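You operate a simulated robot arm through the tools that you are given. There is no shell and no other tool. Be economical: measure what you need, move in short steps, check, and stop when the job is done.

You run a simulated two-armed robot. Do the job below in one go: nothing can be reset, and whatever is moved stays where it is left.

## Task
Take the black pot and put it on the corner worktop. Take the bean seedling and leave it on the shelf under the drainer. Put the tie box on the drainer beside the sink away on the middle shelf of the tall rack. Open the grey drawer, take the clip from the drainer beside the sink and leave it in the inside of the grey drawer and shut the drawer again. Take the water card and leave it on the top of the potting bench. Any order will do. Set down upright: black pot, water card.

The check looks at the end state, three seconds after you hand in, the way a careful person would. Anything else that was tipped, shoved, dropped, spilled or broken makes it a failure.

## Robot
Two 7-joint arms with two-finger parallel grippers on one trunk, on a base that drives. Base frame: it is fixed to the floor where the robot stands at the start and does not move with it; the origin is under the middle of the robot, x ahead of it, y to its left, z up. Lengths are in m, angles in degrees, forces in N, time in s.
The left shoulder is at the start at [0.07, 0.13, 1.143], the right one opposite. With the tool pointing down near the work surface each hand reaches from about 0.22 to 0.52 m from the robot's upright axis, wherever it stands, measured 20 degrees to its own side. Places, roughly: bean seedling [-1, -1.75, 1]; black pot (7x6x6 cm) [0.5, -0.1, 0.9]; clip (2x8x2 cm) [-1.3, -2.1, 0.9]; corner worktop [0.7, -1.8, 0.9]; grey drawer [0.6, 0.3, 0.7]; inside of the grey drawer [0.7, 0.3, 0.6]; middle shelf of the tall rack [0.8, 4.1, 0.9]; shelf under the drainer [-0.9, -1.9, 0.2]; tie box [-1.25, -2, 1]; top of the potting bench [0.8, -0.3, 0.9]; water card [-1.25, -2, 1]. Payload 1.57 kg a hand.
Tool frame (each hand has its own): the origin (TCP) lies between the finger pads and is the grasp point; the fingertips stand 0.03 m ahead of it; z points along the fingers, y is the line along which they close. Largest opening 0.08 m; finger width 0.017, thickness 0.012; the body of the gripper, 0.04 by 0.082 m, starts 0.08 m behind the TCP.
Orientation is that of the tool frame in the base frame, as a unit quaternion [x, y, z, w]. With the fingers straight down and closing along the base's y, the tool's x points along the base's -x, its y along +y and its z along -z.

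## Interface
- The arms move only by the tool drive_tool. It takes "left_series", "right_series" or both (then of equal length, played together; a hand with none holds still); each is a list of rows, each an object of numbers (a shift or turn left out is 0, a gripper value left out holds the last): "dx", "dy", "dz": the shift along the tool's x, y, z in m; "ax", "ay", "az": the turn, a rotation vector about the tool's x, y, z in degrees. In form: [{"dx": .., "dy": .., "dz": .., "ax": .., "ay": .., "az": ..}, ...]. A call has 1 to 10 rows; each row is the pose to reach, as a shift and turn from the pose commanded when the call began, along the tool's axes at that moment. "left_gripper" and "right_gripper" are, for a hand that has rows, the finger opening in m, from 0 to 0.08, set as the call begins (left out, the last holds). Each row takes 0.2 s and may step no farther than 0.05 m and 8.6 degrees from the row before; otherwise, or with a gripper value out of range, the whole call is refused. A pose out of reach is approached as far as the arm can. The call stops where the force on the tool passes 40 N (or 10 N more than at its start, if that is more) or the arm is blocked; 0.2 s more then pass. The fingers move at their own pace (about 0.108 m/s each) and stop on an object; they squeeze with about 32 N. The grip force told is the motor's: it shows also when the fingers shut on nothing. Time passes only in rows, and 0.2 s behind the last, so rows that repeat a pose let the fingers close. It gives the time, the measured TCP pose, the force on the tool (base axes), the opening and the grip force at its end, in the units of the frame above (readings bear some noise), with the torque about the TCP (base axes, N m) and any sound that the robot's microphone picked up.
- Cameras (640 x 400 px; columns grow to the right, rows downward): "scene" is now at [0.1145, 0.0473, 1.3523]; the picture's right is [0.60, -0.80, 0.00], its down [-0.60, -0.45, -0.66] and it looks along [0.52, 0.39, -0.75] (base axes); focal length 214 px, centre (320, 200). "left" rides on the left gripper at [0.072, 0.007, -0.122] in its tool frame; the picture's right is [-0.09, 1.00, 0.00], its down [-0.84, -0.08, -0.54] and it looks along [-0.54, -0.05, 0.84] (tool axes); focal length 238 px, centre (320, 200). "right" rides on the right gripper at [0.072, -0.007, -0.122] in its tool frame; the picture's right is [0.09, 1.00, 0.00], its down [-0.84, 0.08, -0.54] and it looks along [-0.54, 0.05, 0.84] (tool axes); focal length 238 px, centre (320, 200). There is no depth. A picture from a camera that has moved, and an enlarged one, comes with that camera's place and axes in the base frame and with its lens.
- camera(camera): a new picture of that camera. It takes no simulated time.
- move_column(by): slides the trunk up (or, below 0, down) by that many m; the arms and the scene camera ride with it, the base frame stays. It gives what a move gives, with no picture.
- roll_base(legs): drives the robot by 1 to 6 legs, each [ahead, left, turn to the left] in m, m and degrees, along the robot's own axes; the way and the turn of a leg run together, so that a leg with both is an arc; at most 1.5 m and 180 degrees a leg. The arms and the cameras ride along, it lands a little off, and it stops where it bumps. It gives what a move gives.
- pan_tilt(pan, tilt): turns the head with the scene camera to pan (to the left, within 86 degrees either way) and tilt (down, from -29 to 69), counted from straight ahead of the robot. It gives what a move gives.
- zoom(camera, box): a new picture of the part [left, top, right, bottom] of that camera's present view, enlarged. It takes no simulated time.
- hand_in(): hands the job in; it is judged then, once.

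Go step by step. Nothing tells you exact positions but the pictures and the camera data: compare them with the known pose of the tool, close in by small moves and look again before you grip or let go. The budget is 186 turns and 166 pictures, counting those below and the enlarged ones. Unless the task says otherwise, let go and move clear before handing in.

The tools are called after "Emit:" as a command line: name --argument value ..., lists and objects as JSON in quotes. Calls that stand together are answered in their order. drive_tool: Moves the arms, as the interface text tells. Its arguments: {"type":"object","properties":{"left_series":{"type":"array"},"left_gripper":{"type":"number"},"right_series":{"type":"array"},"right_gripper":{"type":"number"}},"required":[]} The other tools are called the same way: move_column (by) slides the trunk up or down; roll_base (legs) drives the base; pan_tilt (pan, tilt) turns the head that bears the scene camera; camera (camera) takes a picture; zoom (camera, box) takes an enlarged picture of a part of a camera's view; hand_in () hands the job in.

At the start:

```text
t: 0.0
left_position: [0.2296, 0.3368, 1.1953]
left_tool_rot: [-0.001, 1.0, 0.001, 0.002]
left_wrist_force: [-0.2, 0.9, -0.3]
left_ft_torque: [0.0, 0.02, 0.01]
left_finger_gap: 0.08
left_grasp_force: 0.1
right_position: [0.2768, 0.0328, 1.2011]
right_tool_rot: [0.0, 1.0, 0.001, 0.0]
right_wrist_force: [0.4, 1.3, -0.6]
right_ft_torque: [-0.02, 0.02, 0.0]
right_finger_gap: 0.08
right_grasp_force: 0.0
trunk travel left (down, up): [-0.781, 0.159]
robot x, y, heading: [-0.0009, 0.002, -0.0]
head pan, tilt: [36.9, 49.0]
```

scene: 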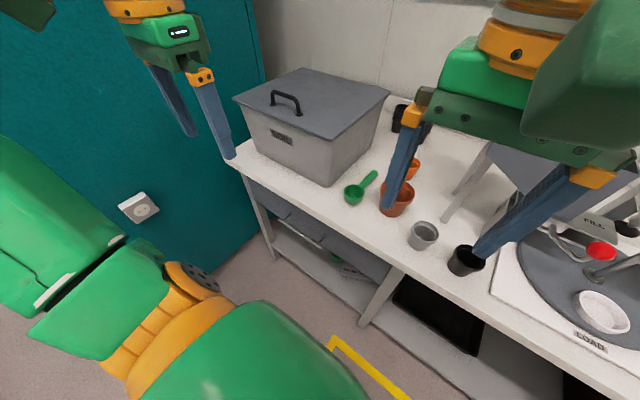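
right: 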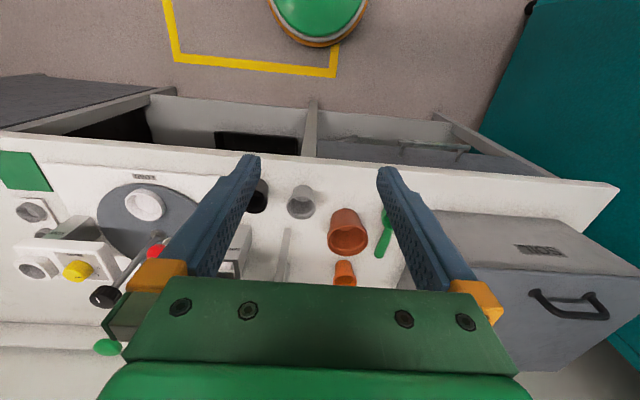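
left: 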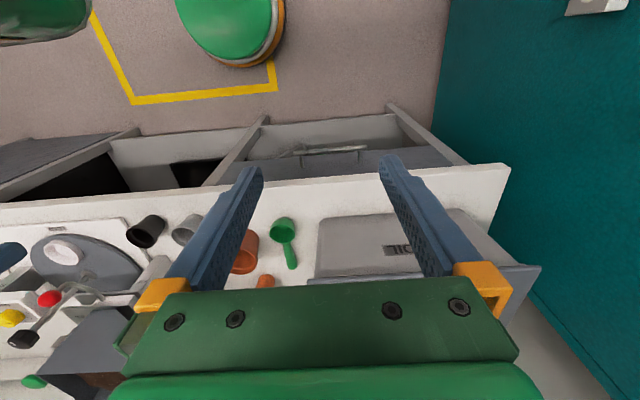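

I see the potting bench ahead with pots, a machine with a rotating plate, and the grey drawer below the bench. First I look around with the head.

Emit:
pan_tilt --pan 0 --tilt 45

Emit:
camera --camera "scene"

Emit:
pan_tilt --pan -70 --tilt 30

Emit:
camera --camera "scene"

Emit:
pan_tilt --pan 80 --tilt 15

Emit:
camera --camera "scene"

```text
t: 1.0
left_position: [0.2307, 0.3351, 1.1961]
left_tool_rot: [-0.001, 1.0, 0.0, 0.001]
left_wrist_force: [0.0, 1.4, 0.4]
left_ft_torque: [0.0, 0.01, 0.04]
left_finger_gap: 0.0799
left_grasp_force: 0.1
right_position: [0.2754, 0.0319, 1.2005]
right_tool_rot: [0.0, 1.0, 0.002, -0.001]
right_wrist_force: [0.0, 0.3, -0.8]
right_ft_torque: [-0.01, 0.01, 0.03]
right_finger_gap: 0.0801
right_grasp_force: 0.0
trunk travel left (down, up): [-0.781, 0.159]
robot x, y, heading: [0.0005, -0.0014, -0.1]
head pan, tilt: [0.0, 45.0]
```

```text
162 pictures are left
camera scene: at [0.1334, 0.0007, 1.3578], right [0.0, -1.0, 0.0], down [-0.71, 0.0, -0.71], along [0.71, 0.0, -0.71], focal length 214 px, centre (320, 200)
```

scene: 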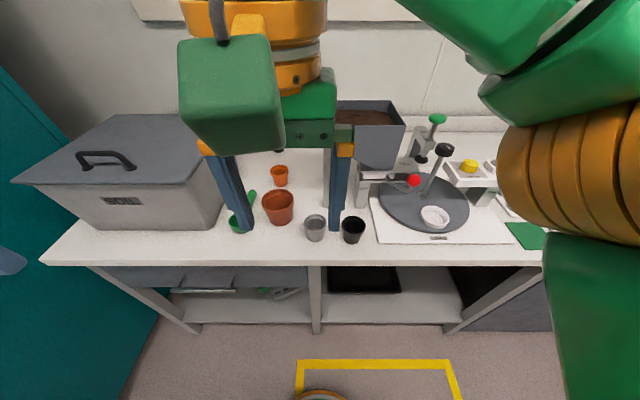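

```text
t: 2.4
left_position: [0.2299, 0.3359, 1.1959]
left_tool_rot: [-0.001, 1.0, 0.001, 0.001]
left_wrist_force: [0.4, -0.4, -0.1]
left_ft_torque: [-0.01, 0.02, -0.01]
left_finger_gap: 0.08
left_grasp_force: 0.1
right_position: [0.2753, 0.0321, 1.1998]
right_tool_rot: [0.0, 1.0, 0.001, 0.0]
right_wrist_force: [-0.1, -0.2, -0.8]
right_ft_torque: [0.0, -0.02, 0.01]
right_finger_gap: 0.0799
right_grasp_force: 0.1
trunk travel left (down, up): [-0.781, 0.159]
robot x, y, heading: [0.0016, 0.0004, -0.1]
head pan, tilt: [-70.0, 30.0]
```

```text
161 pictures are left
camera scene: at [0.0832, -0.0844, 1.3805], right [-0.94, -0.34, 0.0], down [-0.17, 0.47, -0.87], along [0.3, -0.81, -0.5], focal length 214 px, centre (320, 200)
```

scene: 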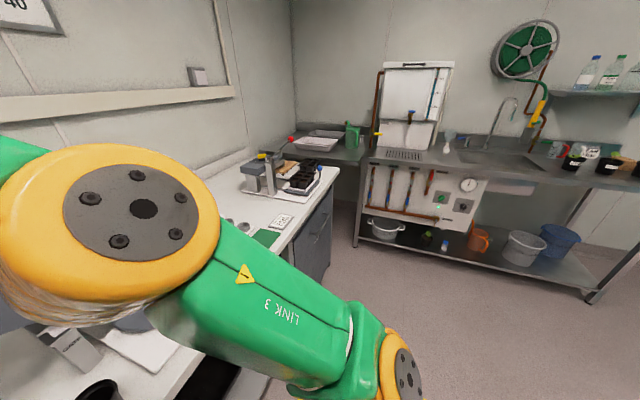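

```text
t: 4.8
left_position: [0.2302, 0.3355, 1.1949]
left_tool_rot: [-0.001, 1.0, 0.001, 0.0]
left_wrist_force: [-0.2, 0.0, -0.2]
left_ft_torque: [0.04, -0.04, 0.04]
left_finger_gap: 0.0795
left_grasp_force: 0.0
right_position: [0.2756, 0.0321, 1.1999]
right_tool_rot: [0.001, 1.0, 0.001, 0.001]
right_wrist_force: [-0.2, 0.1, -0.2]
right_ft_torque: [-0.01, -0.05, 0.0]
right_finger_gap: 0.0801
right_grasp_force: 0.0
trunk travel left (down, up): [-0.781, 0.159]
robot x, y, heading: [0.001, 0.0016, 0.1]
head pan, tilt: [80.0, 15.0]
```

```text
160 pictures are left
camera scene: at [0.0684, 0.0925, 1.4047], right [0.98, -0.17, 0.0], down [-0.05, -0.26, -0.97], along [0.17, 0.95, -0.26], focal length 214 px, centre (320, 200)
```

scene: 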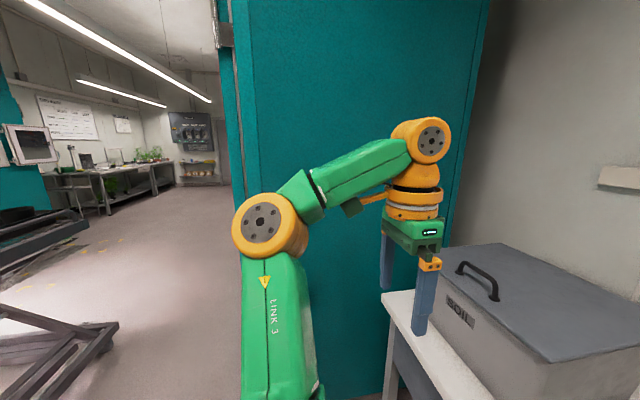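

The black pot is at about [0.46, -0.08]. I move the right hand above it and look.

Emit:
drive_tool --right_series '[{"dx": -0.03, "dy": -0.03, "dz": 0.02}, {"dx": -0.06, "dy": -0.06, "dz": 0.04}, {"dx": -0.09, "dy": -0.09, "dz": 0.06}, {"dx": -0.12, "dy": -0.115, "dz": 0.07}, {"dx": -0.15, "dy": -0.115, "dz": 0.09}, {"dx": -0.187, "dy": -0.115, "dz": 0.1}, {"dx": -0.187, "dy": -0.115, "dz": 0.14}]'

Emit:
pan_tilt --pan 0 --tilt 45

Emit:
camera --camera "scene"

Emit:
camera --camera "right"

```text
t: 6.4
left_position: [0.2308, 0.3346, 1.1962]
left_tool_rot: [-0.001, 1.0, 0.001, 0.001]
left_wrist_force: [-0.1, -0.2, -0.3]
left_ft_torque: [0.02, 0.03, 0.0]
left_finger_gap: 0.0798
left_grasp_force: 0.1
right_position: [0.46, -0.085, 1.0625]
right_tool_rot: [0.0, 1.0, 0.001, -0.001]
right_wrist_force: [0.5, -0.5, -0.4]
right_ft_torque: [-0.01, -0.01, 0.02]
right_finger_gap: 0.0798
right_grasp_force: 0.1
right hand out of reach, approached as far as the arm can: row 6, 7
trunk travel left (down, up): [-0.781, 0.159]
robot x, y, heading: [-0.0004, 0.0031, 0.1]
head pan, tilt: [80.0, 15.0]
```

```text
t: 7.9
left_position: [0.2294, 0.3355, 1.1958]
left_tool_rot: [-0.001, 1.0, 0.002, 0.001]
left_wrist_force: [0.6, -0.6, -0.2]
left_ft_torque: [0.02, -0.01, 0.02]
left_finger_gap: 0.0798
left_grasp_force: 0.0
right_position: [0.4612, -0.0833, 1.0628]
right_tool_rot: [0.0, 1.0, 0.001, 0.0]
right_wrist_force: [0.5, -0.8, 0.1]
right_ft_torque: [0.02, 0.01, 0.01]
right_finger_gap: 0.08
right_grasp_force: 0.1
trunk travel left (down, up): [-0.781, 0.159]
robot x, y, heading: [-0.0027, 0.0005, 0.0]
head pan, tilt: [0.0, 45.0]
```

```text
159 pictures are left
camera scene: at [0.1335, 0.0007, 1.3579], right [0.0, -1.0, 0.0], down [-0.71, 0.0, -0.71], along [0.71, 0.0, -0.71], focal length 214 px, centre (320, 200)
```

scene: 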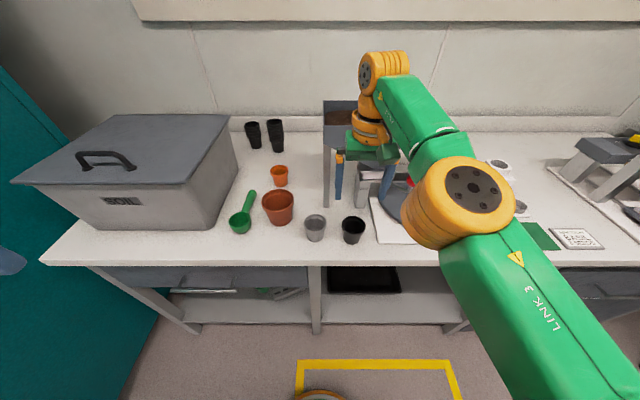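

```text
158 pictures are left
camera right: at [0.388, -0.0914, 1.184], right [-0.09, 1.0, 0.0], down [0.84, 0.08, 0.54], along [0.54, 0.05, -0.84], focal length 238 px, centre (320, 200)
```

right: 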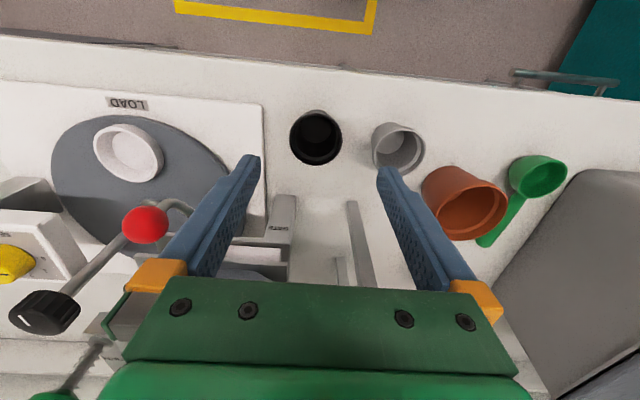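

Emit:
zoom --camera "right" --box '[250, 80, 410, 180]'

Emit:
zoom --camera "scene" --box '[270, 180, 430, 280]'

```text
4.00 times, centred on (330, 130) of right
camera zoom: at [0.388, -0.0914, 1.184], right [-0.09, 1.0, 0.0], down [0.84, 0.08, 0.54], along [0.54, 0.05, -0.84], focal length 953 px, centre (280, 480)
```

zoom: 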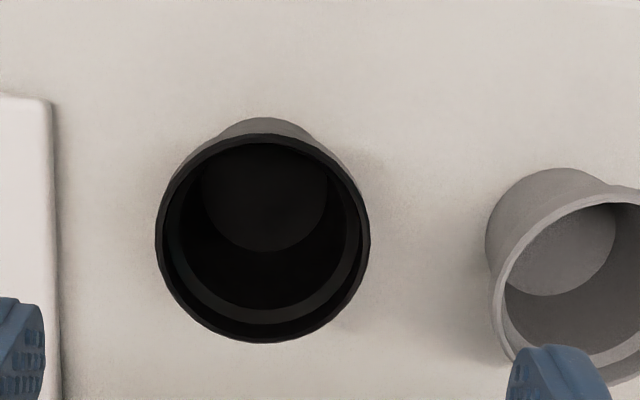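

```text
4.00 times, centred on (350, 230) of scene
camera zoom: at [0.1335, 0.0007, 1.3579], right [0.0, -1.0, 0.0], down [-0.71, 0.0, -0.71], along [0.71, 0.0, -0.71], focal length 858 px, centre (200, 80)
```

zoom: 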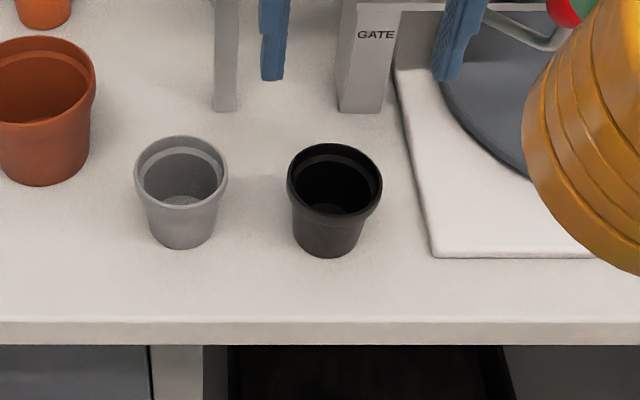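

Both views agree: pot rim centre near [0.474, -0.087], rim height about 0.925. I descend partway and look again.

Emit:
drive_tool --right_series '[{"dx": -0.004, "dy": -0.004, "dz": 0.04}, {"dx": -0.01, "dy": -0.005, "dz": 0.08}, {"dx": -0.01, "dy": -0.005, "dz": 0.1}]'

Emit:
camera --camera "right"

Emit:
zoom --camera "scene" --box '[270, 160, 430, 260]'

```text
t: 8.7
left_position: [0.2304, 0.3361, 1.1954]
left_tool_rot: [-0.001, 1.0, 0.001, 0.0]
left_wrist_force: [-0.1, -0.3, -0.3]
left_ft_torque: [0.02, 0.01, -0.02]
left_finger_gap: 0.0798
left_grasp_force: 0.1
right_position: [0.4824, -0.1027, 0.9609]
right_tool_rot: [0.0, 1.0, 0.001, 0.0]
right_wrist_force: [-0.3, -0.4, 0.0]
right_ft_torque: [-0.02, -0.03, 0.01]
right_finger_gap: 0.0798
right_grasp_force: 0.0
right hand out of reach, approached as far as the arm can: row 1, 2, 3
trunk travel left (down, up): [-0.781, 0.159]
robot x, y, heading: [-0.0011, 0.0008, 0.1]
head pan, tilt: [0.0, 45.0]
```

```text
155 pictures are left
camera right: at [0.4106, -0.1094, 1.0821], right [-0.09, 1.0, 0.0], down [0.84, 0.08, 0.54], along [0.54, 0.05, -0.84], focal length 238 px, centre (320, 200)
```

right: 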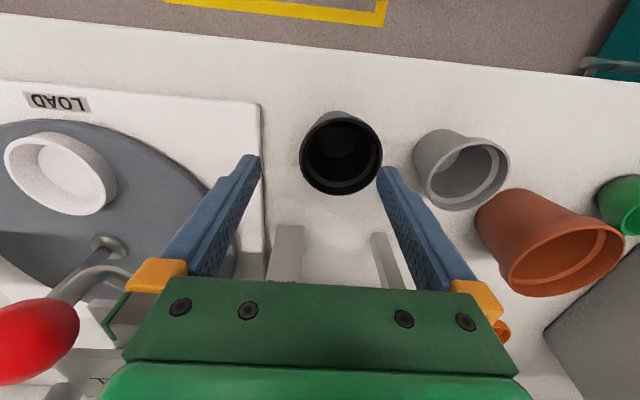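

```text
4.00 times, centred on (350, 210) of scene
camera zoom: at [0.1336, -0.0001, 1.3579], right [0.0, -1.0, 0.0], down [-0.71, 0.0, -0.71], along [0.71, 0.0, -0.71], focal length 858 px, centre (200, 160)
```

zoom: 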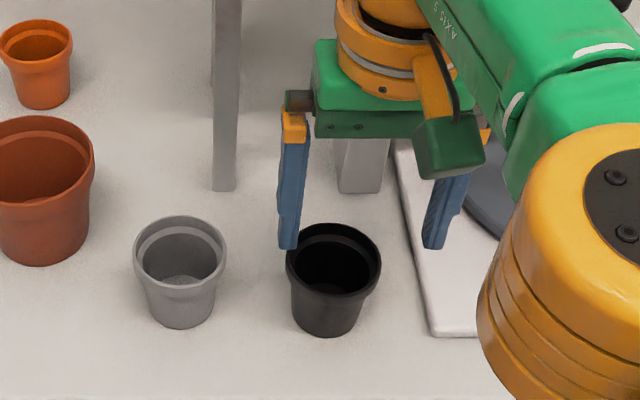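

The arm was slightly off its commanded pose because of reach. I nudge down and see where it settles.

Emit:
drive_tool --right_series '[{"dz": 0.005}, {"dz": 0.01}]'

```text
t: 9.3
left_position: [0.2303, 0.336, 1.1952]
left_tool_rot: [-0.001, 1.0, 0.0, 0.002]
left_wrist_force: [0.9, -0.1, -0.7]
left_ft_torque: [0.02, 0.01, 0.0]
left_finger_gap: 0.0803
left_grasp_force: 0.1
right_position: [0.4829, -0.0992, 0.9508]
right_tool_rot: [0.0, 1.0, 0.001, -0.001]
right_wrist_force: [0.7, 0.1, 0.4]
right_ft_torque: [0.02, -0.03, 0.0]
right_finger_gap: 0.08
right_grasp_force: 0.0
trunk travel left (down, up): [-0.781, 0.159]
robot x, y, heading: [-0.0008, 0.003, -0.1]
head pan, tilt: [0.0, 45.0]
```

Emit:
drive_tool --right_series '[{"dz": -0.01}, {"dx": 0.008, "dy": 0.012, "dz": -0.01}, {"dx": 0.008, "dy": 0.012, "dz": 0}, {"dx": 0.008, "dy": 0.012, "dz": 0}]'

Emit:
camera --camera "right"

```text
t: 10.3
left_position: [0.2298, 0.3359, 1.1951]
left_tool_rot: [-0.001, 1.0, 0.001, 0.001]
left_wrist_force: [-0.3, -0.3, 0.8]
left_ft_torque: [0.02, 0.03, 0.0]
left_finger_gap: 0.08
left_grasp_force: 0.1
right_position: [0.4801, -0.0852, 0.9517]
right_tool_rot: [0.0, 1.0, 0.001, 0.0]
right_wrist_force: [0.1, -0.1, 0.6]
right_ft_torque: [-0.02, -0.02, -0.01]
right_finger_gap: 0.0799
right_grasp_force: 0.2
right hand out of reach, approached as far as the arm can: row 2, 3, 4
trunk travel left (down, up): [-0.781, 0.159]
robot x, y, heading: [0.0024, -0.0036, -0.0]
head pan, tilt: [0.0, 45.0]
```

```text
153 pictures are left
camera right: at [0.4077, -0.0933, 1.0722], right [-0.09, 1.0, 0.0], down [0.84, 0.08, 0.54], along [0.54, 0.05, -0.84], focal length 238 px, centre (320, 200)
```

right: 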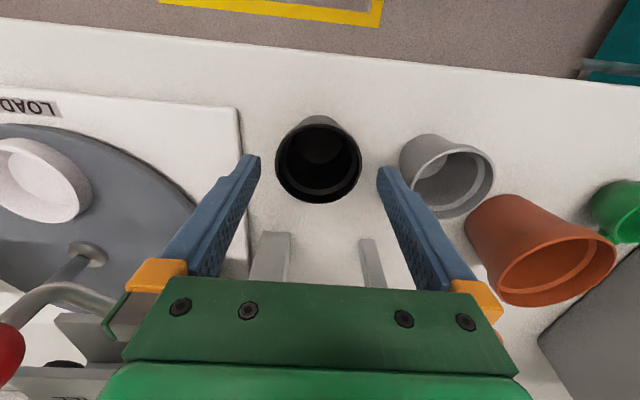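

Emit:
drive_tool --right_series '[{"dz": 0.012}, {"dz": 0.024}, {"dz": 0.036}]'

Emit:
camera --camera "right"

Emit:
zoom --camera "scene" --box '[270, 160, 430, 260]'

```text
t: 11.1
left_position: [0.2302, 0.3348, 1.1952]
left_tool_rot: [-0.001, 1.0, 0.001, 0.002]
left_wrist_force: [-1.3, 0.4, -1.0]
left_ft_torque: [-0.01, 0.02, -0.02]
left_finger_gap: 0.0797
left_grasp_force: 0.0
right_position: [0.4798, -0.0855, 0.9136]
right_tool_rot: [0.0, 1.0, 0.0, 0.0]
right_wrist_force: [0.0, -0.4, -0.3]
right_ft_torque: [0.02, 0.0, -0.06]
right_finger_gap: 0.0799
right_grasp_force: 0.1
trunk travel left (down, up): [-0.781, 0.159]
robot x, y, heading: [0.0024, 0.0005, -0.0]
head pan, tilt: [0.0, 45.0]
```

```text
152 pictures are left
camera right: at [0.408, -0.0924, 1.0355], right [-0.09, 1.0, 0.0], down [0.84, 0.08, 0.54], along [0.54, 0.05, -0.84], focal length 238 px, centre (320, 200)
```

right: 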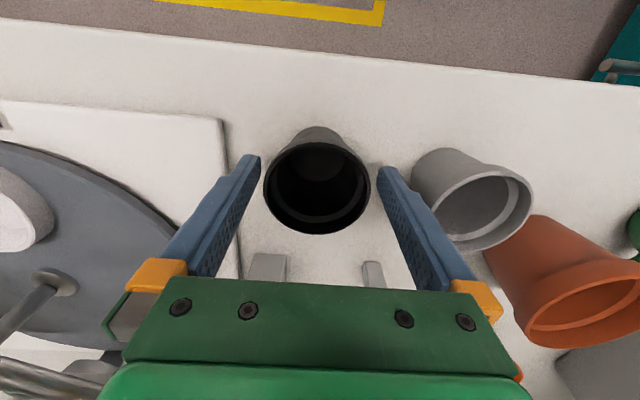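

```text
4.00 times, centred on (350, 210) of scene
camera zoom: at [0.1336, 0.0005, 1.3578], right [0.0, -1.0, 0.0], down [-0.71, 0.0, -0.71], along [0.71, 0.0, -0.71], focal length 858 px, centre (200, 160)
```

zoom: 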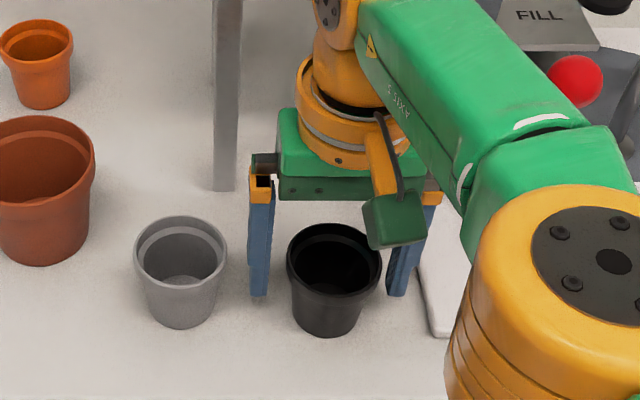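

The rim sits right between the pads. I close.

Emit:
drive_tool --right_gripper 0.03 --right_series '[{"dz": 0.004}, {"dz": 0.004}, {"dz": 0.004}]'

Emit:
camera --camera "right"

```text
t: 11.9
left_position: [0.2285, 0.3362, 1.1967]
left_tool_rot: [-0.001, 1.0, 0.001, 0.002]
left_wrist_force: [-0.5, -0.7, 0.1]
left_ft_torque: [-0.01, 0.0, 0.0]
left_finger_gap: 0.08
left_grasp_force: 0.0
right_position: [0.4789, -0.0852, 0.9126]
right_tool_rot: [0.0, 1.0, 0.001, 0.002]
right_wrist_force: [7.0, -2.0, 18.4]
right_ft_torque: [-0.03, -0.24, 0.01]
right_finger_gap: 0.0599
right_grasp_force: 31.6
trunk travel left (down, up): [-0.781, 0.159]
robot x, y, heading: [0.0009, -0.0012, 0.0]
head pan, tilt: [0.0, 45.0]
```

```text
150 pictures are left
camera right: at [0.406, -0.0926, 1.033], right [-0.09, 1.0, 0.0], down [0.83, 0.08, 0.55], along [0.54, 0.05, -0.84], focal length 238 px, centre (320, 200)
```

right: 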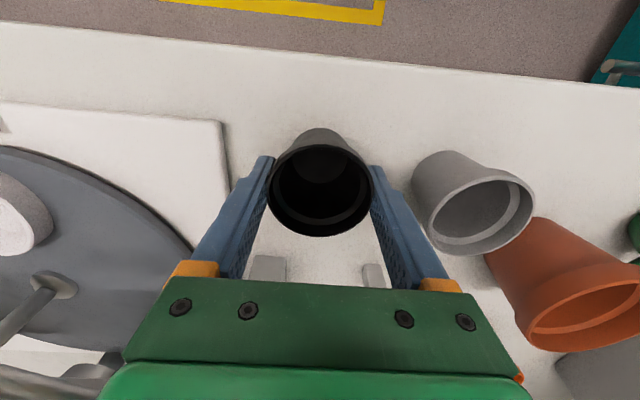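

Gripped. I lift the pot and draw it back toward the robot.

Emit:
drive_tool --right_series '[{"dz": -0.03}, {"dz": -0.06}, {"dz": -0.1, "dx": 0.01}, {"dz": -0.13, "dx": 0.04}, {"dz": -0.16, "dx": 0.08}, {"dz": -0.18, "dx": 0.12}, {"dz": -0.2, "dx": 0.15}, {"dz": -0.2, "dx": 0.18}]'

Emit:
pan_tilt --pan -30 --tilt 50

Emit:
camera --camera "scene"

Emit:
camera --camera "right"

```text
t: 13.7
left_position: [0.2306, 0.3374, 1.1945]
left_tool_rot: [-0.001, 1.0, 0.0, 0.0]
left_wrist_force: [-0.1, -0.1, -0.4]
left_ft_torque: [0.0, -0.03, -0.01]
left_finger_gap: 0.0801
left_grasp_force: 0.1
right_position: [0.4273, -0.0469, 1.114]
right_tool_rot: [0.0, 1.0, 0.001, 0.001]
right_wrist_force: [0.4, 0.2, 0.4]
right_ft_torque: [-0.05, 0.0, 0.0]
right_finger_gap: 0.0595
right_grasp_force: 31.7
right hand out of reach, approached as far as the arm can: row 4, 5, 6, 7, 8
trunk travel left (down, up): [-0.781, 0.159]
robot x, y, heading: [0.0003, 0.0013, 0.2]
head pan, tilt: [0.0, 45.0]
```

```text
t: 14.7
left_position: [0.2296, 0.3361, 1.1964]
left_tool_rot: [-0.001, 1.0, 0.001, 0.001]
left_wrist_force: [-1.4, 0.1, -1.1]
left_ft_torque: [0.01, -0.01, 0.0]
left_finger_gap: 0.0798
left_grasp_force: 0.1
right_position: [0.4277, -0.0478, 1.1134]
right_tool_rot: [0.0, 1.0, 0.001, 0.0]
right_wrist_force: [0.1, -0.5, 0.3]
right_ft_torque: [0.01, -0.01, 0.0]
right_finger_gap: 0.0594
right_grasp_force: 32.3
trunk travel left (down, up): [-0.781, 0.159]
robot x, y, heading: [0.0004, 0.0034, 0.1]
head pan, tilt: [-30.0, 50.0]
```

```text
149 pictures are left
camera scene: at [0.119, -0.0379, 1.3509], right [-0.5, -0.87, 0.0], down [-0.66, 0.38, -0.64], along [0.56, -0.32, -0.77], focal length 214 px, centre (320, 200)
```

scene: 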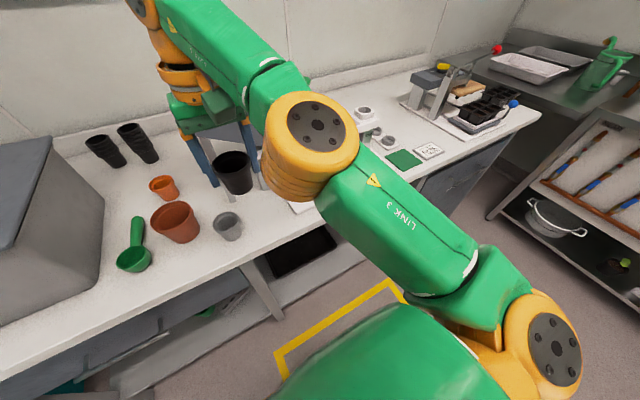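

```text
148 pictures are left
camera right: at [0.356, -0.0557, 1.2347], right [-0.09, 1.0, 0.0], down [0.84, 0.08, 0.54], along [0.54, 0.05, -0.84], focal length 238 px, centre (320, 200)
```

right: 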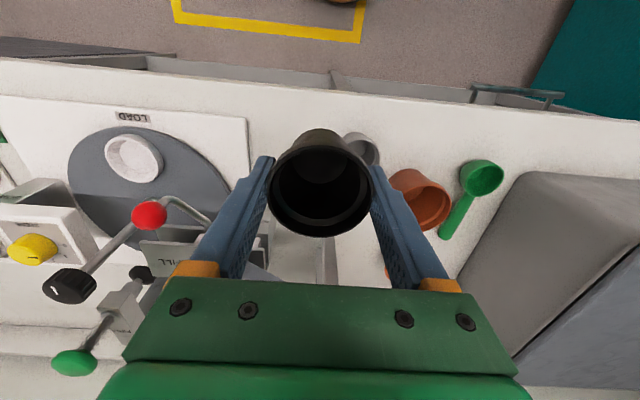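

Pot is lifted. I back away from the bench, shift right and turn toward the sink corner to look.

Emit:
roll_base --legs '[[-0.35, 0, 0], [0, -0.7, 0], [0, 0, -70]]'

Emit:
pan_tilt --pan 20 --tilt 30

Emit:
camera --camera "scene"

Emit:
pan_tilt --pan -30 --tilt 30

Emit:
camera --camera "scene"

```text
t: 23.4
left_position: [0.0288, -0.8131, 1.1967]
left_tool_rot: [0.583, 0.812, 0.0, 0.0]
left_wrist_force: [0.3, -0.7, 0.2]
left_ft_torque: [0.02, 0.0, -0.01]
left_finger_gap: 0.0801
left_grasp_force: 0.0
right_position: [-0.2711, -1.1223, 1.1141]
right_tool_rot: [0.584, 0.812, 0.0, 0.001]
right_wrist_force: [0.6, -0.9, 0.7]
right_ft_torque: [0.03, 0.03, 0.0]
right_finger_gap: 0.0592
right_grasp_force: 32.0
trunk travel left (down, up): [-0.781, 0.159]
robot x, y, heading: [-0.3636, -0.7022, -71.0]
head pan, tilt: [-30.0, 50.0]
```

```text
t: 24.6
left_position: [0.0301, -0.8122, 1.1956]
left_tool_rot: [0.583, 0.812, 0.001, 0.001]
left_wrist_force: [-0.8, 0.6, -0.1]
left_ft_torque: [-0.02, -0.02, 0.01]
left_finger_gap: 0.0799
left_grasp_force: 0.0
right_position: [-0.2721, -1.1221, 1.113]
right_tool_rot: [0.584, 0.812, 0.0, 0.0]
right_wrist_force: [0.1, 0.3, -0.5]
right_ft_torque: [-0.01, -0.02, -0.01]
right_finger_gap: 0.0595
right_grasp_force: 32.1
trunk travel left (down, up): [-0.781, 0.159]
robot x, y, heading: [-0.366, -0.6994, -71.4]
head pan, tilt: [20.0, 30.0]
```

```text
147 pictures are left
camera scene: at [-0.2879, -0.8196, 1.3804], right [-0.78, -0.62, 0.0], down [-0.31, 0.39, -0.87], along [0.54, -0.68, -0.5], focal length 214 px, centre (320, 200)
```

scene: 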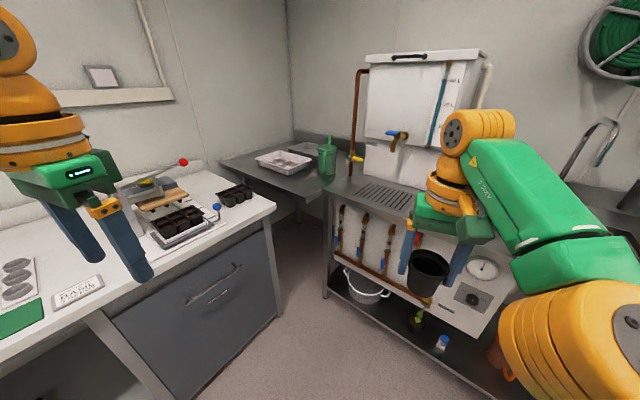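

```text
t: 25.8
left_position: [0.029, -0.8133, 1.1957]
left_tool_rot: [0.583, 0.812, -0.001, 0.001]
left_wrist_force: [-0.2, -0.1, -0.5]
left_ft_torque: [-0.01, 0.02, 0.0]
left_finger_gap: 0.08
left_grasp_force: 0.1
right_position: [-0.2728, -1.1229, 1.1135]
right_tool_rot: [0.584, 0.812, 0.001, 0.0]
right_wrist_force: [-1.0, -0.5, 0.0]
right_ft_torque: [0.01, -0.02, 0.05]
right_finger_gap: 0.0596
right_grasp_force: 32.1
trunk travel left (down, up): [-0.781, 0.159]
robot x, y, heading: [-0.362, -0.7007, -71.6]
head pan, tilt: [-30.0, 30.0]
```

```text
146 pictures are left
camera scene: at [-0.362, -0.8375, 1.3805], right [-0.98, 0.2, 0.0], down [0.1, 0.49, -0.87], along [-0.17, -0.85, -0.5], focal length 214 px, centre (320, 200)
```

scene: 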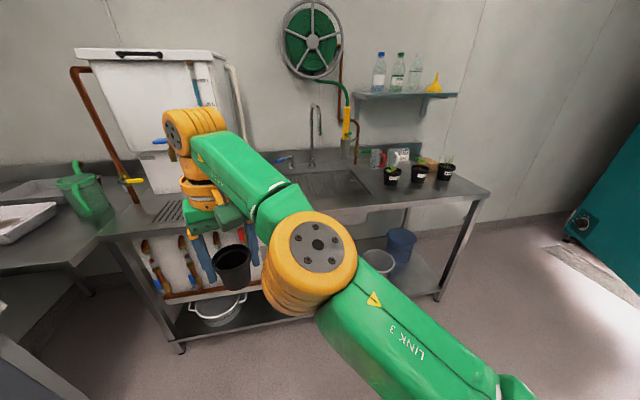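

Corner worktop front edge is near y = -1.48, spanning x ≈ 0.31–1.1, with free space around [0.42, -1.57]. I raise the trunk and drive towards it.

Emit:
move_column --by 0.12

Emit:
roll_base --legs '[[0, 0, 38], [0.48, -0.13, 0]]'

Emit:
pan_tilt --pan 0 --tilt 50

Emit:
camera --camera "scene"

Emit:
camera --camera "right"

```text
t: 27.3
left_position: [0.0289, -0.8139, 1.316]
left_tool_rot: [0.583, 0.812, -0.001, 0.002]
left_wrist_force: [-1.8, 0.2, -0.1]
left_ft_torque: [0.01, -0.01, 0.02]
left_finger_gap: 0.0799
left_grasp_force: 0.0
right_position: [-0.2714, -1.1229, 1.2328]
right_tool_rot: [0.584, 0.812, 0.0, 0.001]
right_wrist_force: [-0.7, -0.2, 0.8]
right_ft_torque: [0.03, 0.0, -0.01]
right_finger_gap: 0.0592
right_grasp_force: 32.2
trunk travel left (down, up): [-0.901, 0.039]
robot x, y, heading: [-0.3617, -0.699, -71.3]
head pan, tilt: [-30.0, 30.0]
```

```text
t: 32.0
left_position: [0.3426, -0.931, 1.3163]
left_tool_rot: [0.295, 0.956, -0.001, 0.002]
left_wrist_force: [-0.1, 0.0, -0.3]
left_ft_torque: [-0.02, -0.02, 0.03]
left_finger_gap: 0.0798
left_grasp_force: 0.0
right_position: [0.2901, -1.3619, 1.234]
right_tool_rot: [0.295, 0.956, 0.001, 0.002]
right_wrist_force: [0.2, 1.0, 0.4]
right_ft_torque: [0.0, 0.0, 0.0]
right_finger_gap: 0.0592
right_grasp_force: 32.4
trunk travel left (down, up): [-0.901, 0.039]
robot x, y, heading: [-0.0343, -1.0829, -34.3]
head pan, tilt: [-30.0, 30.0]
```

```text
t: 33.0
left_position: [0.3448, -0.9348, 1.3165]
left_tool_rot: [0.293, 0.956, 0.001, 0.002]
left_wrist_force: [0.5, -0.7, 0.3]
left_ft_torque: [0.02, -0.01, 0.01]
left_finger_gap: 0.0799
left_grasp_force: 0.0
right_position: [0.2923, -1.3624, 1.2335]
right_tool_rot: [0.294, 0.956, 0.001, 0.001]
right_wrist_force: [-0.6, 0.6, -1.6]
right_ft_torque: [0.04, 0.03, 0.0]
right_finger_gap: 0.0591
right_grasp_force: 32.5
trunk travel left (down, up): [-0.901, 0.039]
robot x, y, heading: [-0.0354, -1.0806, -34.2]
head pan, tilt: [0.0, 50.0]
```

```text
145 pictures are left
camera scene: at [0.0727, -1.1531, 1.4709], right [-0.56, -0.83, 0.0], down [-0.63, 0.43, -0.64], along [0.53, -0.36, -0.77], focal length 214 px, centre (320, 200)
```

scene: 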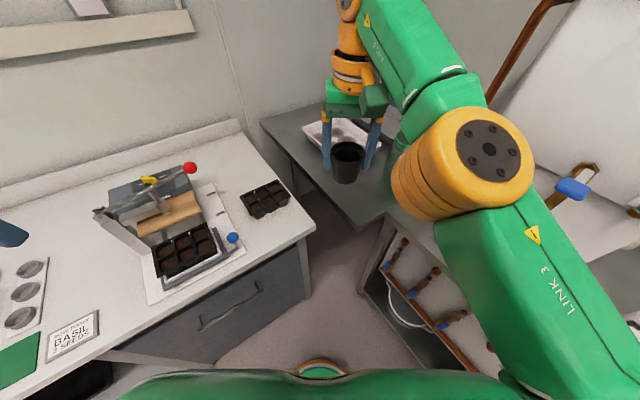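

```text
144 pictures are left
camera right: at [0.2285, -1.3284, 1.3546], right [0.48, 0.87, 0.0], down [0.73, -0.41, 0.54], along [0.48, -0.26, -0.84], focal length 238 px, centre (320, 200)
```

right: 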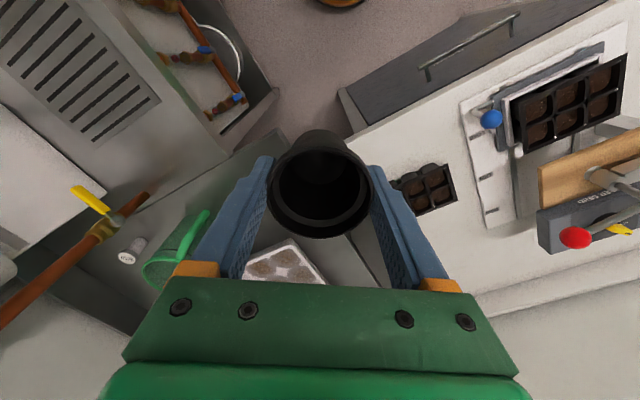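

Emit:
roll_base --legs '[[0.17, -0.04, 0]]'

Emit:
camera --camera "scene"

```text
t: 34.5
left_position: [0.4584, -1.0583, 1.316]
left_tool_rot: [0.293, 0.956, -0.001, 0.002]
left_wrist_force: [-0.7, 0.3, 0.0]
left_ft_torque: [-0.02, -0.01, -0.01]
left_finger_gap: 0.0801
left_grasp_force: 0.0
right_position: [0.4069, -1.4881, 1.2354]
right_tool_rot: [0.294, 0.956, 0.0, 0.002]
right_wrist_force: [0.5, -0.3, 0.4]
right_ft_torque: [0.01, -0.01, 0.0]
right_finger_gap: 0.0593
right_grasp_force: 31.7
trunk travel left (down, up): [-0.901, 0.039]
robot x, y, heading: [0.0864, -1.2107, -34.3]
head pan, tilt: [0.0, 50.0]
```

```text
143 pictures are left
camera scene: at [0.187, -1.2777, 1.4714], right [-0.56, -0.83, 0.0], down [-0.63, 0.43, -0.65], along [0.53, -0.36, -0.76], focal length 214 px, centre (320, 200)
```

scene: 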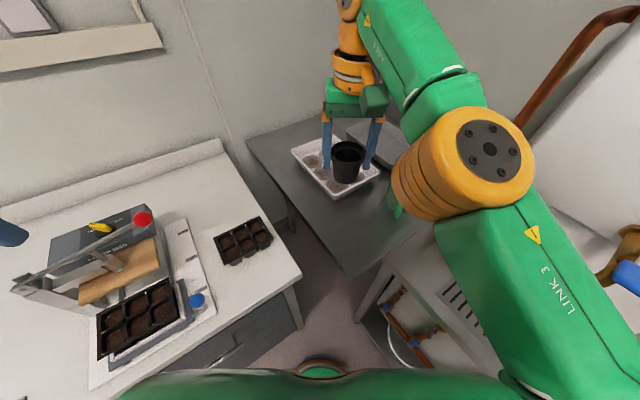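

I shift over the free front area of the worktop and begin lowering.

Emit:
drive_tool --right_series '[{"dx": -0.01, "dy": -0.02, "dz": 0.03}, {"dx": -0.02, "dy": -0.04, "dz": 0.06}, {"dx": -0.035, "dy": -0.06, "dz": 0.09}, {"dx": -0.05, "dy": -0.075, "dz": 0.12}, {"dx": -0.054, "dy": -0.075, "dz": 0.16}, {"dx": -0.054, "dy": -0.075, "dz": 0.2}, {"dx": -0.054, "dy": -0.075, "dz": 0.24}]'

Emit:
camera --camera "scene"

Emit:
camera --camera "right"

```text
t: 36.1
left_position: [0.4634, -1.0625, 1.3159]
left_tool_rot: [0.293, 0.956, 0.0, 0.001]
left_wrist_force: [0.5, 0.0, 0.0]
left_ft_torque: [-0.01, 0.01, -0.01]
left_finger_gap: 0.0798
left_grasp_force: 0.0
right_position: [0.4141, -1.5843, 0.9896]
right_tool_rot: [0.294, 0.956, 0.002, 0.0]
right_wrist_force: [0.0, -0.3, -0.1]
right_ft_torque: [0.0, 0.06, -0.03]
right_finger_gap: 0.0597
right_grasp_force: 32.0
right hand out of reach, approached as far as the arm can: row 1, 2, 3, 4, 5, 6
trunk travel left (down, up): [-0.901, 0.039]
robot x, y, heading: [0.0829, -1.2069, -34.3]
head pan, tilt: [0.0, 50.0]
```

```text
142 pictures are left
camera scene: at [0.1914, -1.2827, 1.4708], right [-0.56, -0.83, 0.0], down [-0.63, 0.43, -0.64], along [0.53, -0.36, -0.77], focal length 214 px, centre (320, 200)
```

scene: 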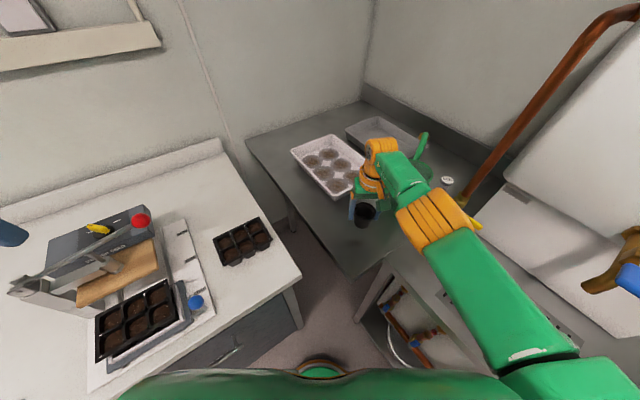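

```text
141 pictures are left
camera right: at [0.3514, -1.5508, 1.1118], right [0.48, 0.88, 0.0], down [0.74, -0.41, 0.54], along [0.48, -0.26, -0.84], focal length 238 px, centre (320, 200)
```

right: 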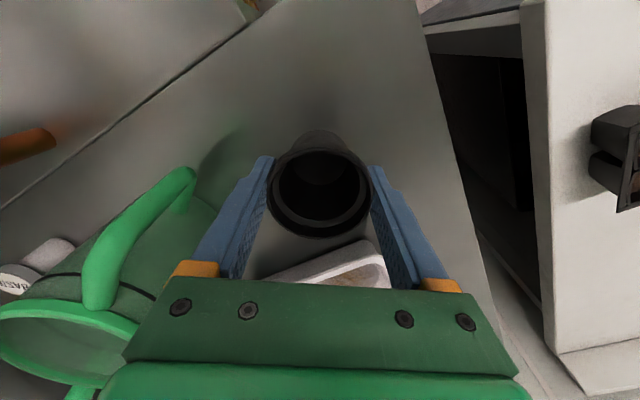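

Emit:
drive_tool --right_series '[{"dz": 0.02}, {"dz": 0.04}, {"dz": 0.055}, {"dz": 0.065}, {"dz": 0.07}]'

Emit:
zoom --camera "scene" --box '[290, 150, 450, 250]'

Emit:
camera --camera "right"

```text
t: 37.3
left_position: [0.4594, -1.0593, 1.3171]
left_tool_rot: [0.293, 0.956, -0.001, 0.002]
left_wrist_force: [-0.4, 0.6, 0.4]
left_ft_torque: [0.0, 0.03, 0.0]
left_finger_gap: 0.0799
left_grasp_force: 0.1
right_position: [0.4004, -1.577, 0.9317]
right_tool_rot: [0.294, 0.956, 0.0, 0.004]
right_wrist_force: [4.0, -4.1, 18.0]
right_ft_torque: [-0.06, -0.14, 0.0]
right_finger_gap: 0.0594
right_grasp_force: 32.1
right hand out of reach, approached as far as the arm can: row 2, 3, 4, 5
trunk travel left (down, up): [-0.901, 0.039]
robot x, y, heading: [0.0839, -1.2103, -34.0]
head pan, tilt: [0.0, 50.0]
```

```text
4.00 times, centred on (370, 200) of scene
camera zoom: at [0.1889, -1.2791, 1.4715], right [-0.56, -0.83, 0.0], down [-0.63, 0.43, -0.64], along [0.53, -0.36, -0.76], focal length 858 px, centre (120, 200)
```

zoom: 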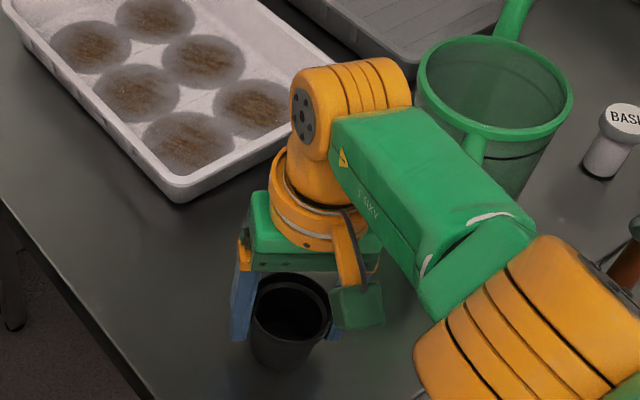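

```text
139 pictures are left
camera right: at [0.3375, -1.543, 1.0521], right [0.48, 0.88, 0.0], down [0.73, -0.4, 0.55], along [0.48, -0.26, -0.84], focal length 238 px, centre (320, 200)
```

right: 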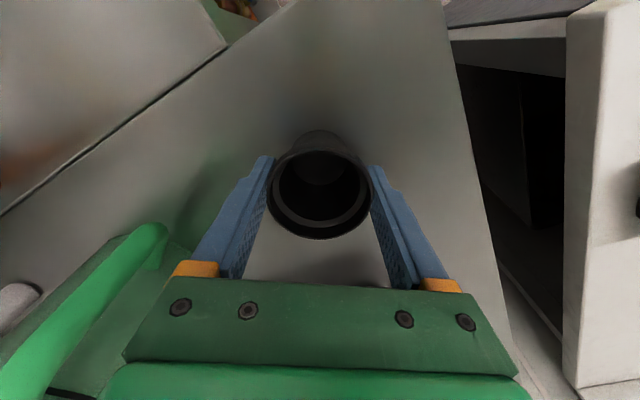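

Pot is in contact with the worktop (TCP z 0.932). I ease off, then open and lift straight up.

Emit:
drive_tool --right_series '[{"dz": -0.006}, {"dz": -0.01}, {"dz": -0.01}]'

Emit:
drive_tool --right_gripper 0.08 --right_series '[{"dz": 0}, {"dz": 0}]'

Emit:
camera --camera "right"

```text
t: 38.1
left_position: [0.4623, -1.0607, 1.3155]
left_tool_rot: [0.292, 0.956, 0.0, 0.001]
left_wrist_force: [0.3, 0.1, 0.4]
left_ft_torque: [-0.01, 0.0, 0.02]
left_finger_gap: 0.08
left_grasp_force: 0.1
right_position: [0.4012, -1.5785, 0.9392]
right_tool_rot: [0.294, 0.956, 0.001, 0.001]
right_wrist_force: [-0.2, 0.8, 0.3]
right_ft_torque: [-0.02, -0.06, -0.01]
right_finger_gap: 0.0594
right_grasp_force: 31.6
trunk travel left (down, up): [-0.901, 0.039]
robot x, y, heading: [0.0847, -1.2091, -34.4]
head pan, tilt: [0.0, 50.0]
```

```text
t: 38.7
left_position: [0.4613, -1.0624, 1.316]
left_tool_rot: [0.293, 0.956, 0.0, 0.002]
left_wrist_force: [0.5, -0.5, -0.4]
left_ft_torque: [0.01, -0.01, -0.01]
left_finger_gap: 0.0801
left_grasp_force: 0.1
right_position: [0.4003, -1.5774, 0.9398]
right_tool_rot: [0.294, 0.956, 0.0, 0.001]
right_wrist_force: [-0.1, 0.2, -0.7]
right_ft_torque: [-0.02, 0.03, 0.01]
right_finger_gap: 0.0798
right_grasp_force: 0.1
trunk travel left (down, up): [-0.901, 0.039]
robot x, y, heading: [0.0825, -1.2134, -34.2]
head pan, tilt: [0.0, 50.0]
```

```text
138 pictures are left
camera right: at [0.3379, -1.5442, 1.0608], right [0.48, 0.88, 0.0], down [0.73, -0.41, 0.54], along [0.48, -0.26, -0.84], focal length 238 px, centre (320, 200)
```

right: 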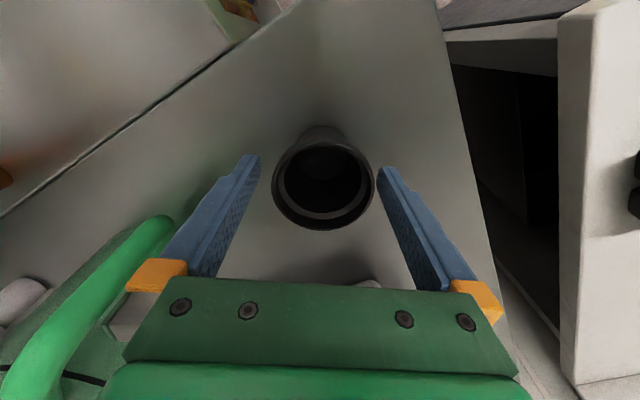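

Emit:
move_column --by 0.038

Emit:
drive_tool --right_series '[{"dz": -0.02}, {"dz": -0.04}, {"dz": -0.06, "dx": 0.02}, {"dz": -0.09, "dx": 0.05}, {"dz": -0.13, "dx": 0.09}, {"dz": -0.17, "dx": 0.12}, {"dz": -0.2, "dx": 0.15}, {"dz": -0.2, "dx": 0.18}]'

Emit:
camera --camera "scene"

```text
t: 39.5
left_position: [0.4615, -1.063, 1.3529]
left_tool_rot: [0.292, 0.956, 0.001, 0.001]
left_wrist_force: [0.8, 0.3, -0.1]
left_ft_torque: [-0.02, 0.0, 0.02]
left_finger_gap: 0.0798
left_grasp_force: 0.0
right_position: [0.4018, -1.5786, 0.9775]
right_tool_rot: [0.295, 0.956, 0.001, 0.002]
right_wrist_force: [0.6, 0.0, -0.6]
right_ft_torque: [0.0, 0.01, -0.02]
right_finger_gap: 0.08
right_grasp_force: 0.0
trunk travel left (down, up): [-0.939, 0.001]
robot x, y, heading: [0.0849, -1.2095, -34.3]
head pan, tilt: [0.0, 50.0]
```

```text
refused: row 5 steps farther than a row can; nothing moved
```

```text
137 pictures are left
camera scene: at [0.1904, -1.2814, 1.509], right [-0.56, -0.83, 0.0], down [-0.63, 0.43, -0.64], along [0.53, -0.36, -0.77], focal length 214 px, centre (320, 200)
```

scene: 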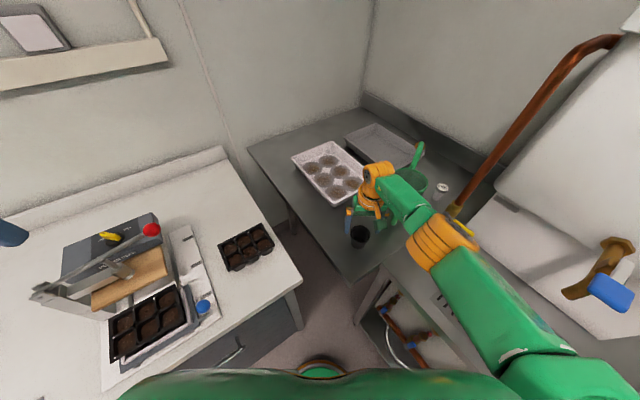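

Emit:
drive_tool --right_series '[{"dz": -0.02}, {"dz": -0.04}, {"dz": -0.06, "dx": 0.01}, {"dz": -0.09, "dx": 0.03}, {"dz": -0.12, "dx": 0.05}, {"dz": -0.15, "dx": 0.08}, {"dz": -0.18, "dx": 0.11}, {"dz": -0.18, "dx": 0.15}]'

Emit:
roll_base --legs '[[-0.3, 0, 0]]'

Emit:
pan_tilt --pan -15 --tilt 40

Emit:
camera --camera "scene"

```text
t: 41.3
left_position: [0.4597, -1.0617, 1.3543]
left_tool_rot: [0.294, 0.956, 0.0, 0.002]
left_wrist_force: [-0.6, -0.3, -0.3]
left_ft_torque: [0.02, 0.01, 0.03]
left_finger_gap: 0.0799
left_grasp_force: 0.1
right_position: [0.2731, -1.4933, 1.1582]
right_tool_rot: [0.295, 0.956, -0.001, 0.001]
right_wrist_force: [-0.9, 0.5, -0.6]
right_ft_torque: [-0.01, -0.04, -0.01]
right_finger_gap: 0.08
right_grasp_force: 0.0
trunk travel left (down, up): [-0.939, 0.001]
robot x, y, heading: [0.0818, -1.2092, -34.3]
head pan, tilt: [0.0, 50.0]
```

```text
t: 43.4
left_position: [0.2124, -0.8919, 1.3533]
left_tool_rot: [0.292, 0.956, 0.002, 0.0]
left_wrist_force: [0.3, 0.4, -0.7]
left_ft_torque: [0.02, 0.0, 0.01]
left_finger_gap: 0.0797
left_grasp_force: 0.1
right_position: [0.0272, -1.3237, 1.1566]
right_tool_rot: [0.294, 0.956, 0.001, 0.0]
right_wrist_force: [0.1, -0.1, 0.0]
right_ft_torque: [0.03, 0.03, 0.01]
right_finger_gap: 0.0797
right_grasp_force: 0.0
trunk travel left (down, up): [-0.939, 0.001]
robot x, y, heading: [-0.1666, -1.0396, -34.0]
head pan, tilt: [0.0, 50.0]
```

```text
t: 44.1
left_position: [0.2098, -0.8917, 1.3539]
left_tool_rot: [0.292, 0.956, 0.0, 0.001]
left_wrist_force: [-0.3, 0.1, 0.3]
left_ft_torque: [-0.04, -0.01, -0.02]
left_finger_gap: 0.0799
left_grasp_force: 0.1
right_position: [0.0245, -1.3243, 1.1577]
right_tool_rot: [0.293, 0.956, 0.001, 0.0]
right_wrist_force: [-1.2, 0.0, -1.6]
right_ft_torque: [-0.02, 0.0, -0.01]
right_finger_gap: 0.0798
right_grasp_force: 0.1
trunk travel left (down, up): [-0.939, 0.001]
robot x, y, heading: [-0.1676, -1.0362, -34.1]
head pan, tilt: [-15.0, 40.0]
```

```text
136 pictures are left
camera scene: at [-0.069, -1.1319, 1.523], right [-0.76, -0.65, 0.0], down [-0.42, 0.49, -0.77], along [0.5, -0.58, -0.64], focal length 214 px, centre (320, 200)
```

scene: 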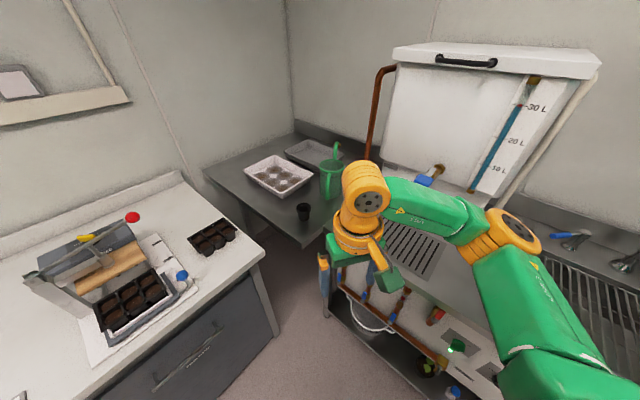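

The pot stands on the corner worktop. Now I go to the drainer end of the sink counter and look at the items there.

Emit:
roll_base --legs '[[-0.15, 0, 0], [0, 0, -56], [0, -0.7, 0]]'

Emit:
pan_tilt --pan 0 --tilt 40

Emit:
camera --camera "scene"

Emit:
zoom --camera "scene" --box '[240, 80, 480, 230]'

```text
t: 51.5
left_position: [-0.6529, -1.1758, 1.353]
left_tool_rot: [0.713, 0.701, -0.001, 0.001]
left_wrist_force: [-0.1, 0.0, -0.4]
left_ft_torque: [-0.02, 0.01, 0.0]
left_finger_gap: 0.08
left_grasp_force: 0.1
right_position: [-1.118, -1.2557, 1.1588]
right_tool_rot: [0.713, 0.701, 0.0, 0.001]
right_wrist_force: [-1.1, -0.5, 0.1]
right_ft_torque: [0.03, 0.02, 0.01]
right_finger_gap: 0.0799
right_grasp_force: 0.2
trunk travel left (down, up): [-0.939, 0.001]
robot x, y, heading: [-0.9915, -0.9403, -90.9]
head pan, tilt: [-15.0, 40.0]
```

```text
t: 52.2
left_position: [-0.6566, -1.1756, 1.355]
left_tool_rot: [0.713, 0.701, -0.001, 0.0]
left_wrist_force: [-0.5, 1.0, -0.1]
left_ft_torque: [0.01, -0.02, 0.01]
left_finger_gap: 0.0799
left_grasp_force: 0.1
right_position: [-1.12, -1.2557, 1.1577]
right_tool_rot: [0.713, 0.702, 0.001, 0.0]
right_wrist_force: [0.1, -0.6, -0.2]
right_ft_torque: [0.0, -0.02, -0.03]
right_finger_gap: 0.0802
right_grasp_force: 0.0
trunk travel left (down, up): [-0.939, 0.001]
robot x, y, heading: [-0.9842, -0.9406, -91.0]
head pan, tilt: [0.0, 40.0]
```

```text
135 pictures are left
camera scene: at [-0.9875, -1.0742, 1.5231], right [-1.0, 0.02, 0.0], down [0.01, 0.64, -0.77], along [-0.01, -0.77, -0.64], focal length 214 px, centre (320, 200)
```

scene: 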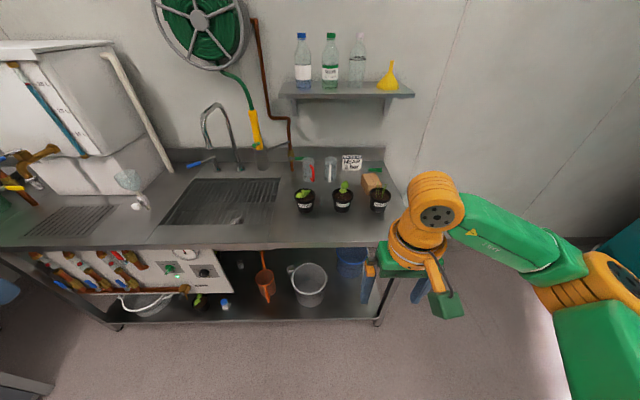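

```text
2.67 times, centred on (360, 155) of scene
camera zoom: at [-0.9875, -1.0742, 1.5231], right [-1.0, 0.02, 0.0], down [0.01, 0.64, -0.77], along [-0.01, -0.77, -0.64], focal length 572 px, centre (213, 320)
```

zoom: 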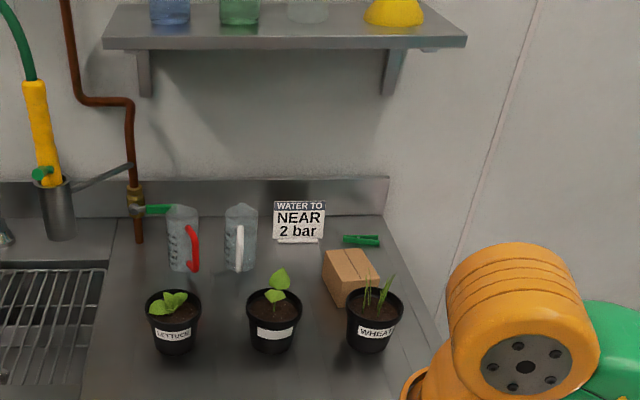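

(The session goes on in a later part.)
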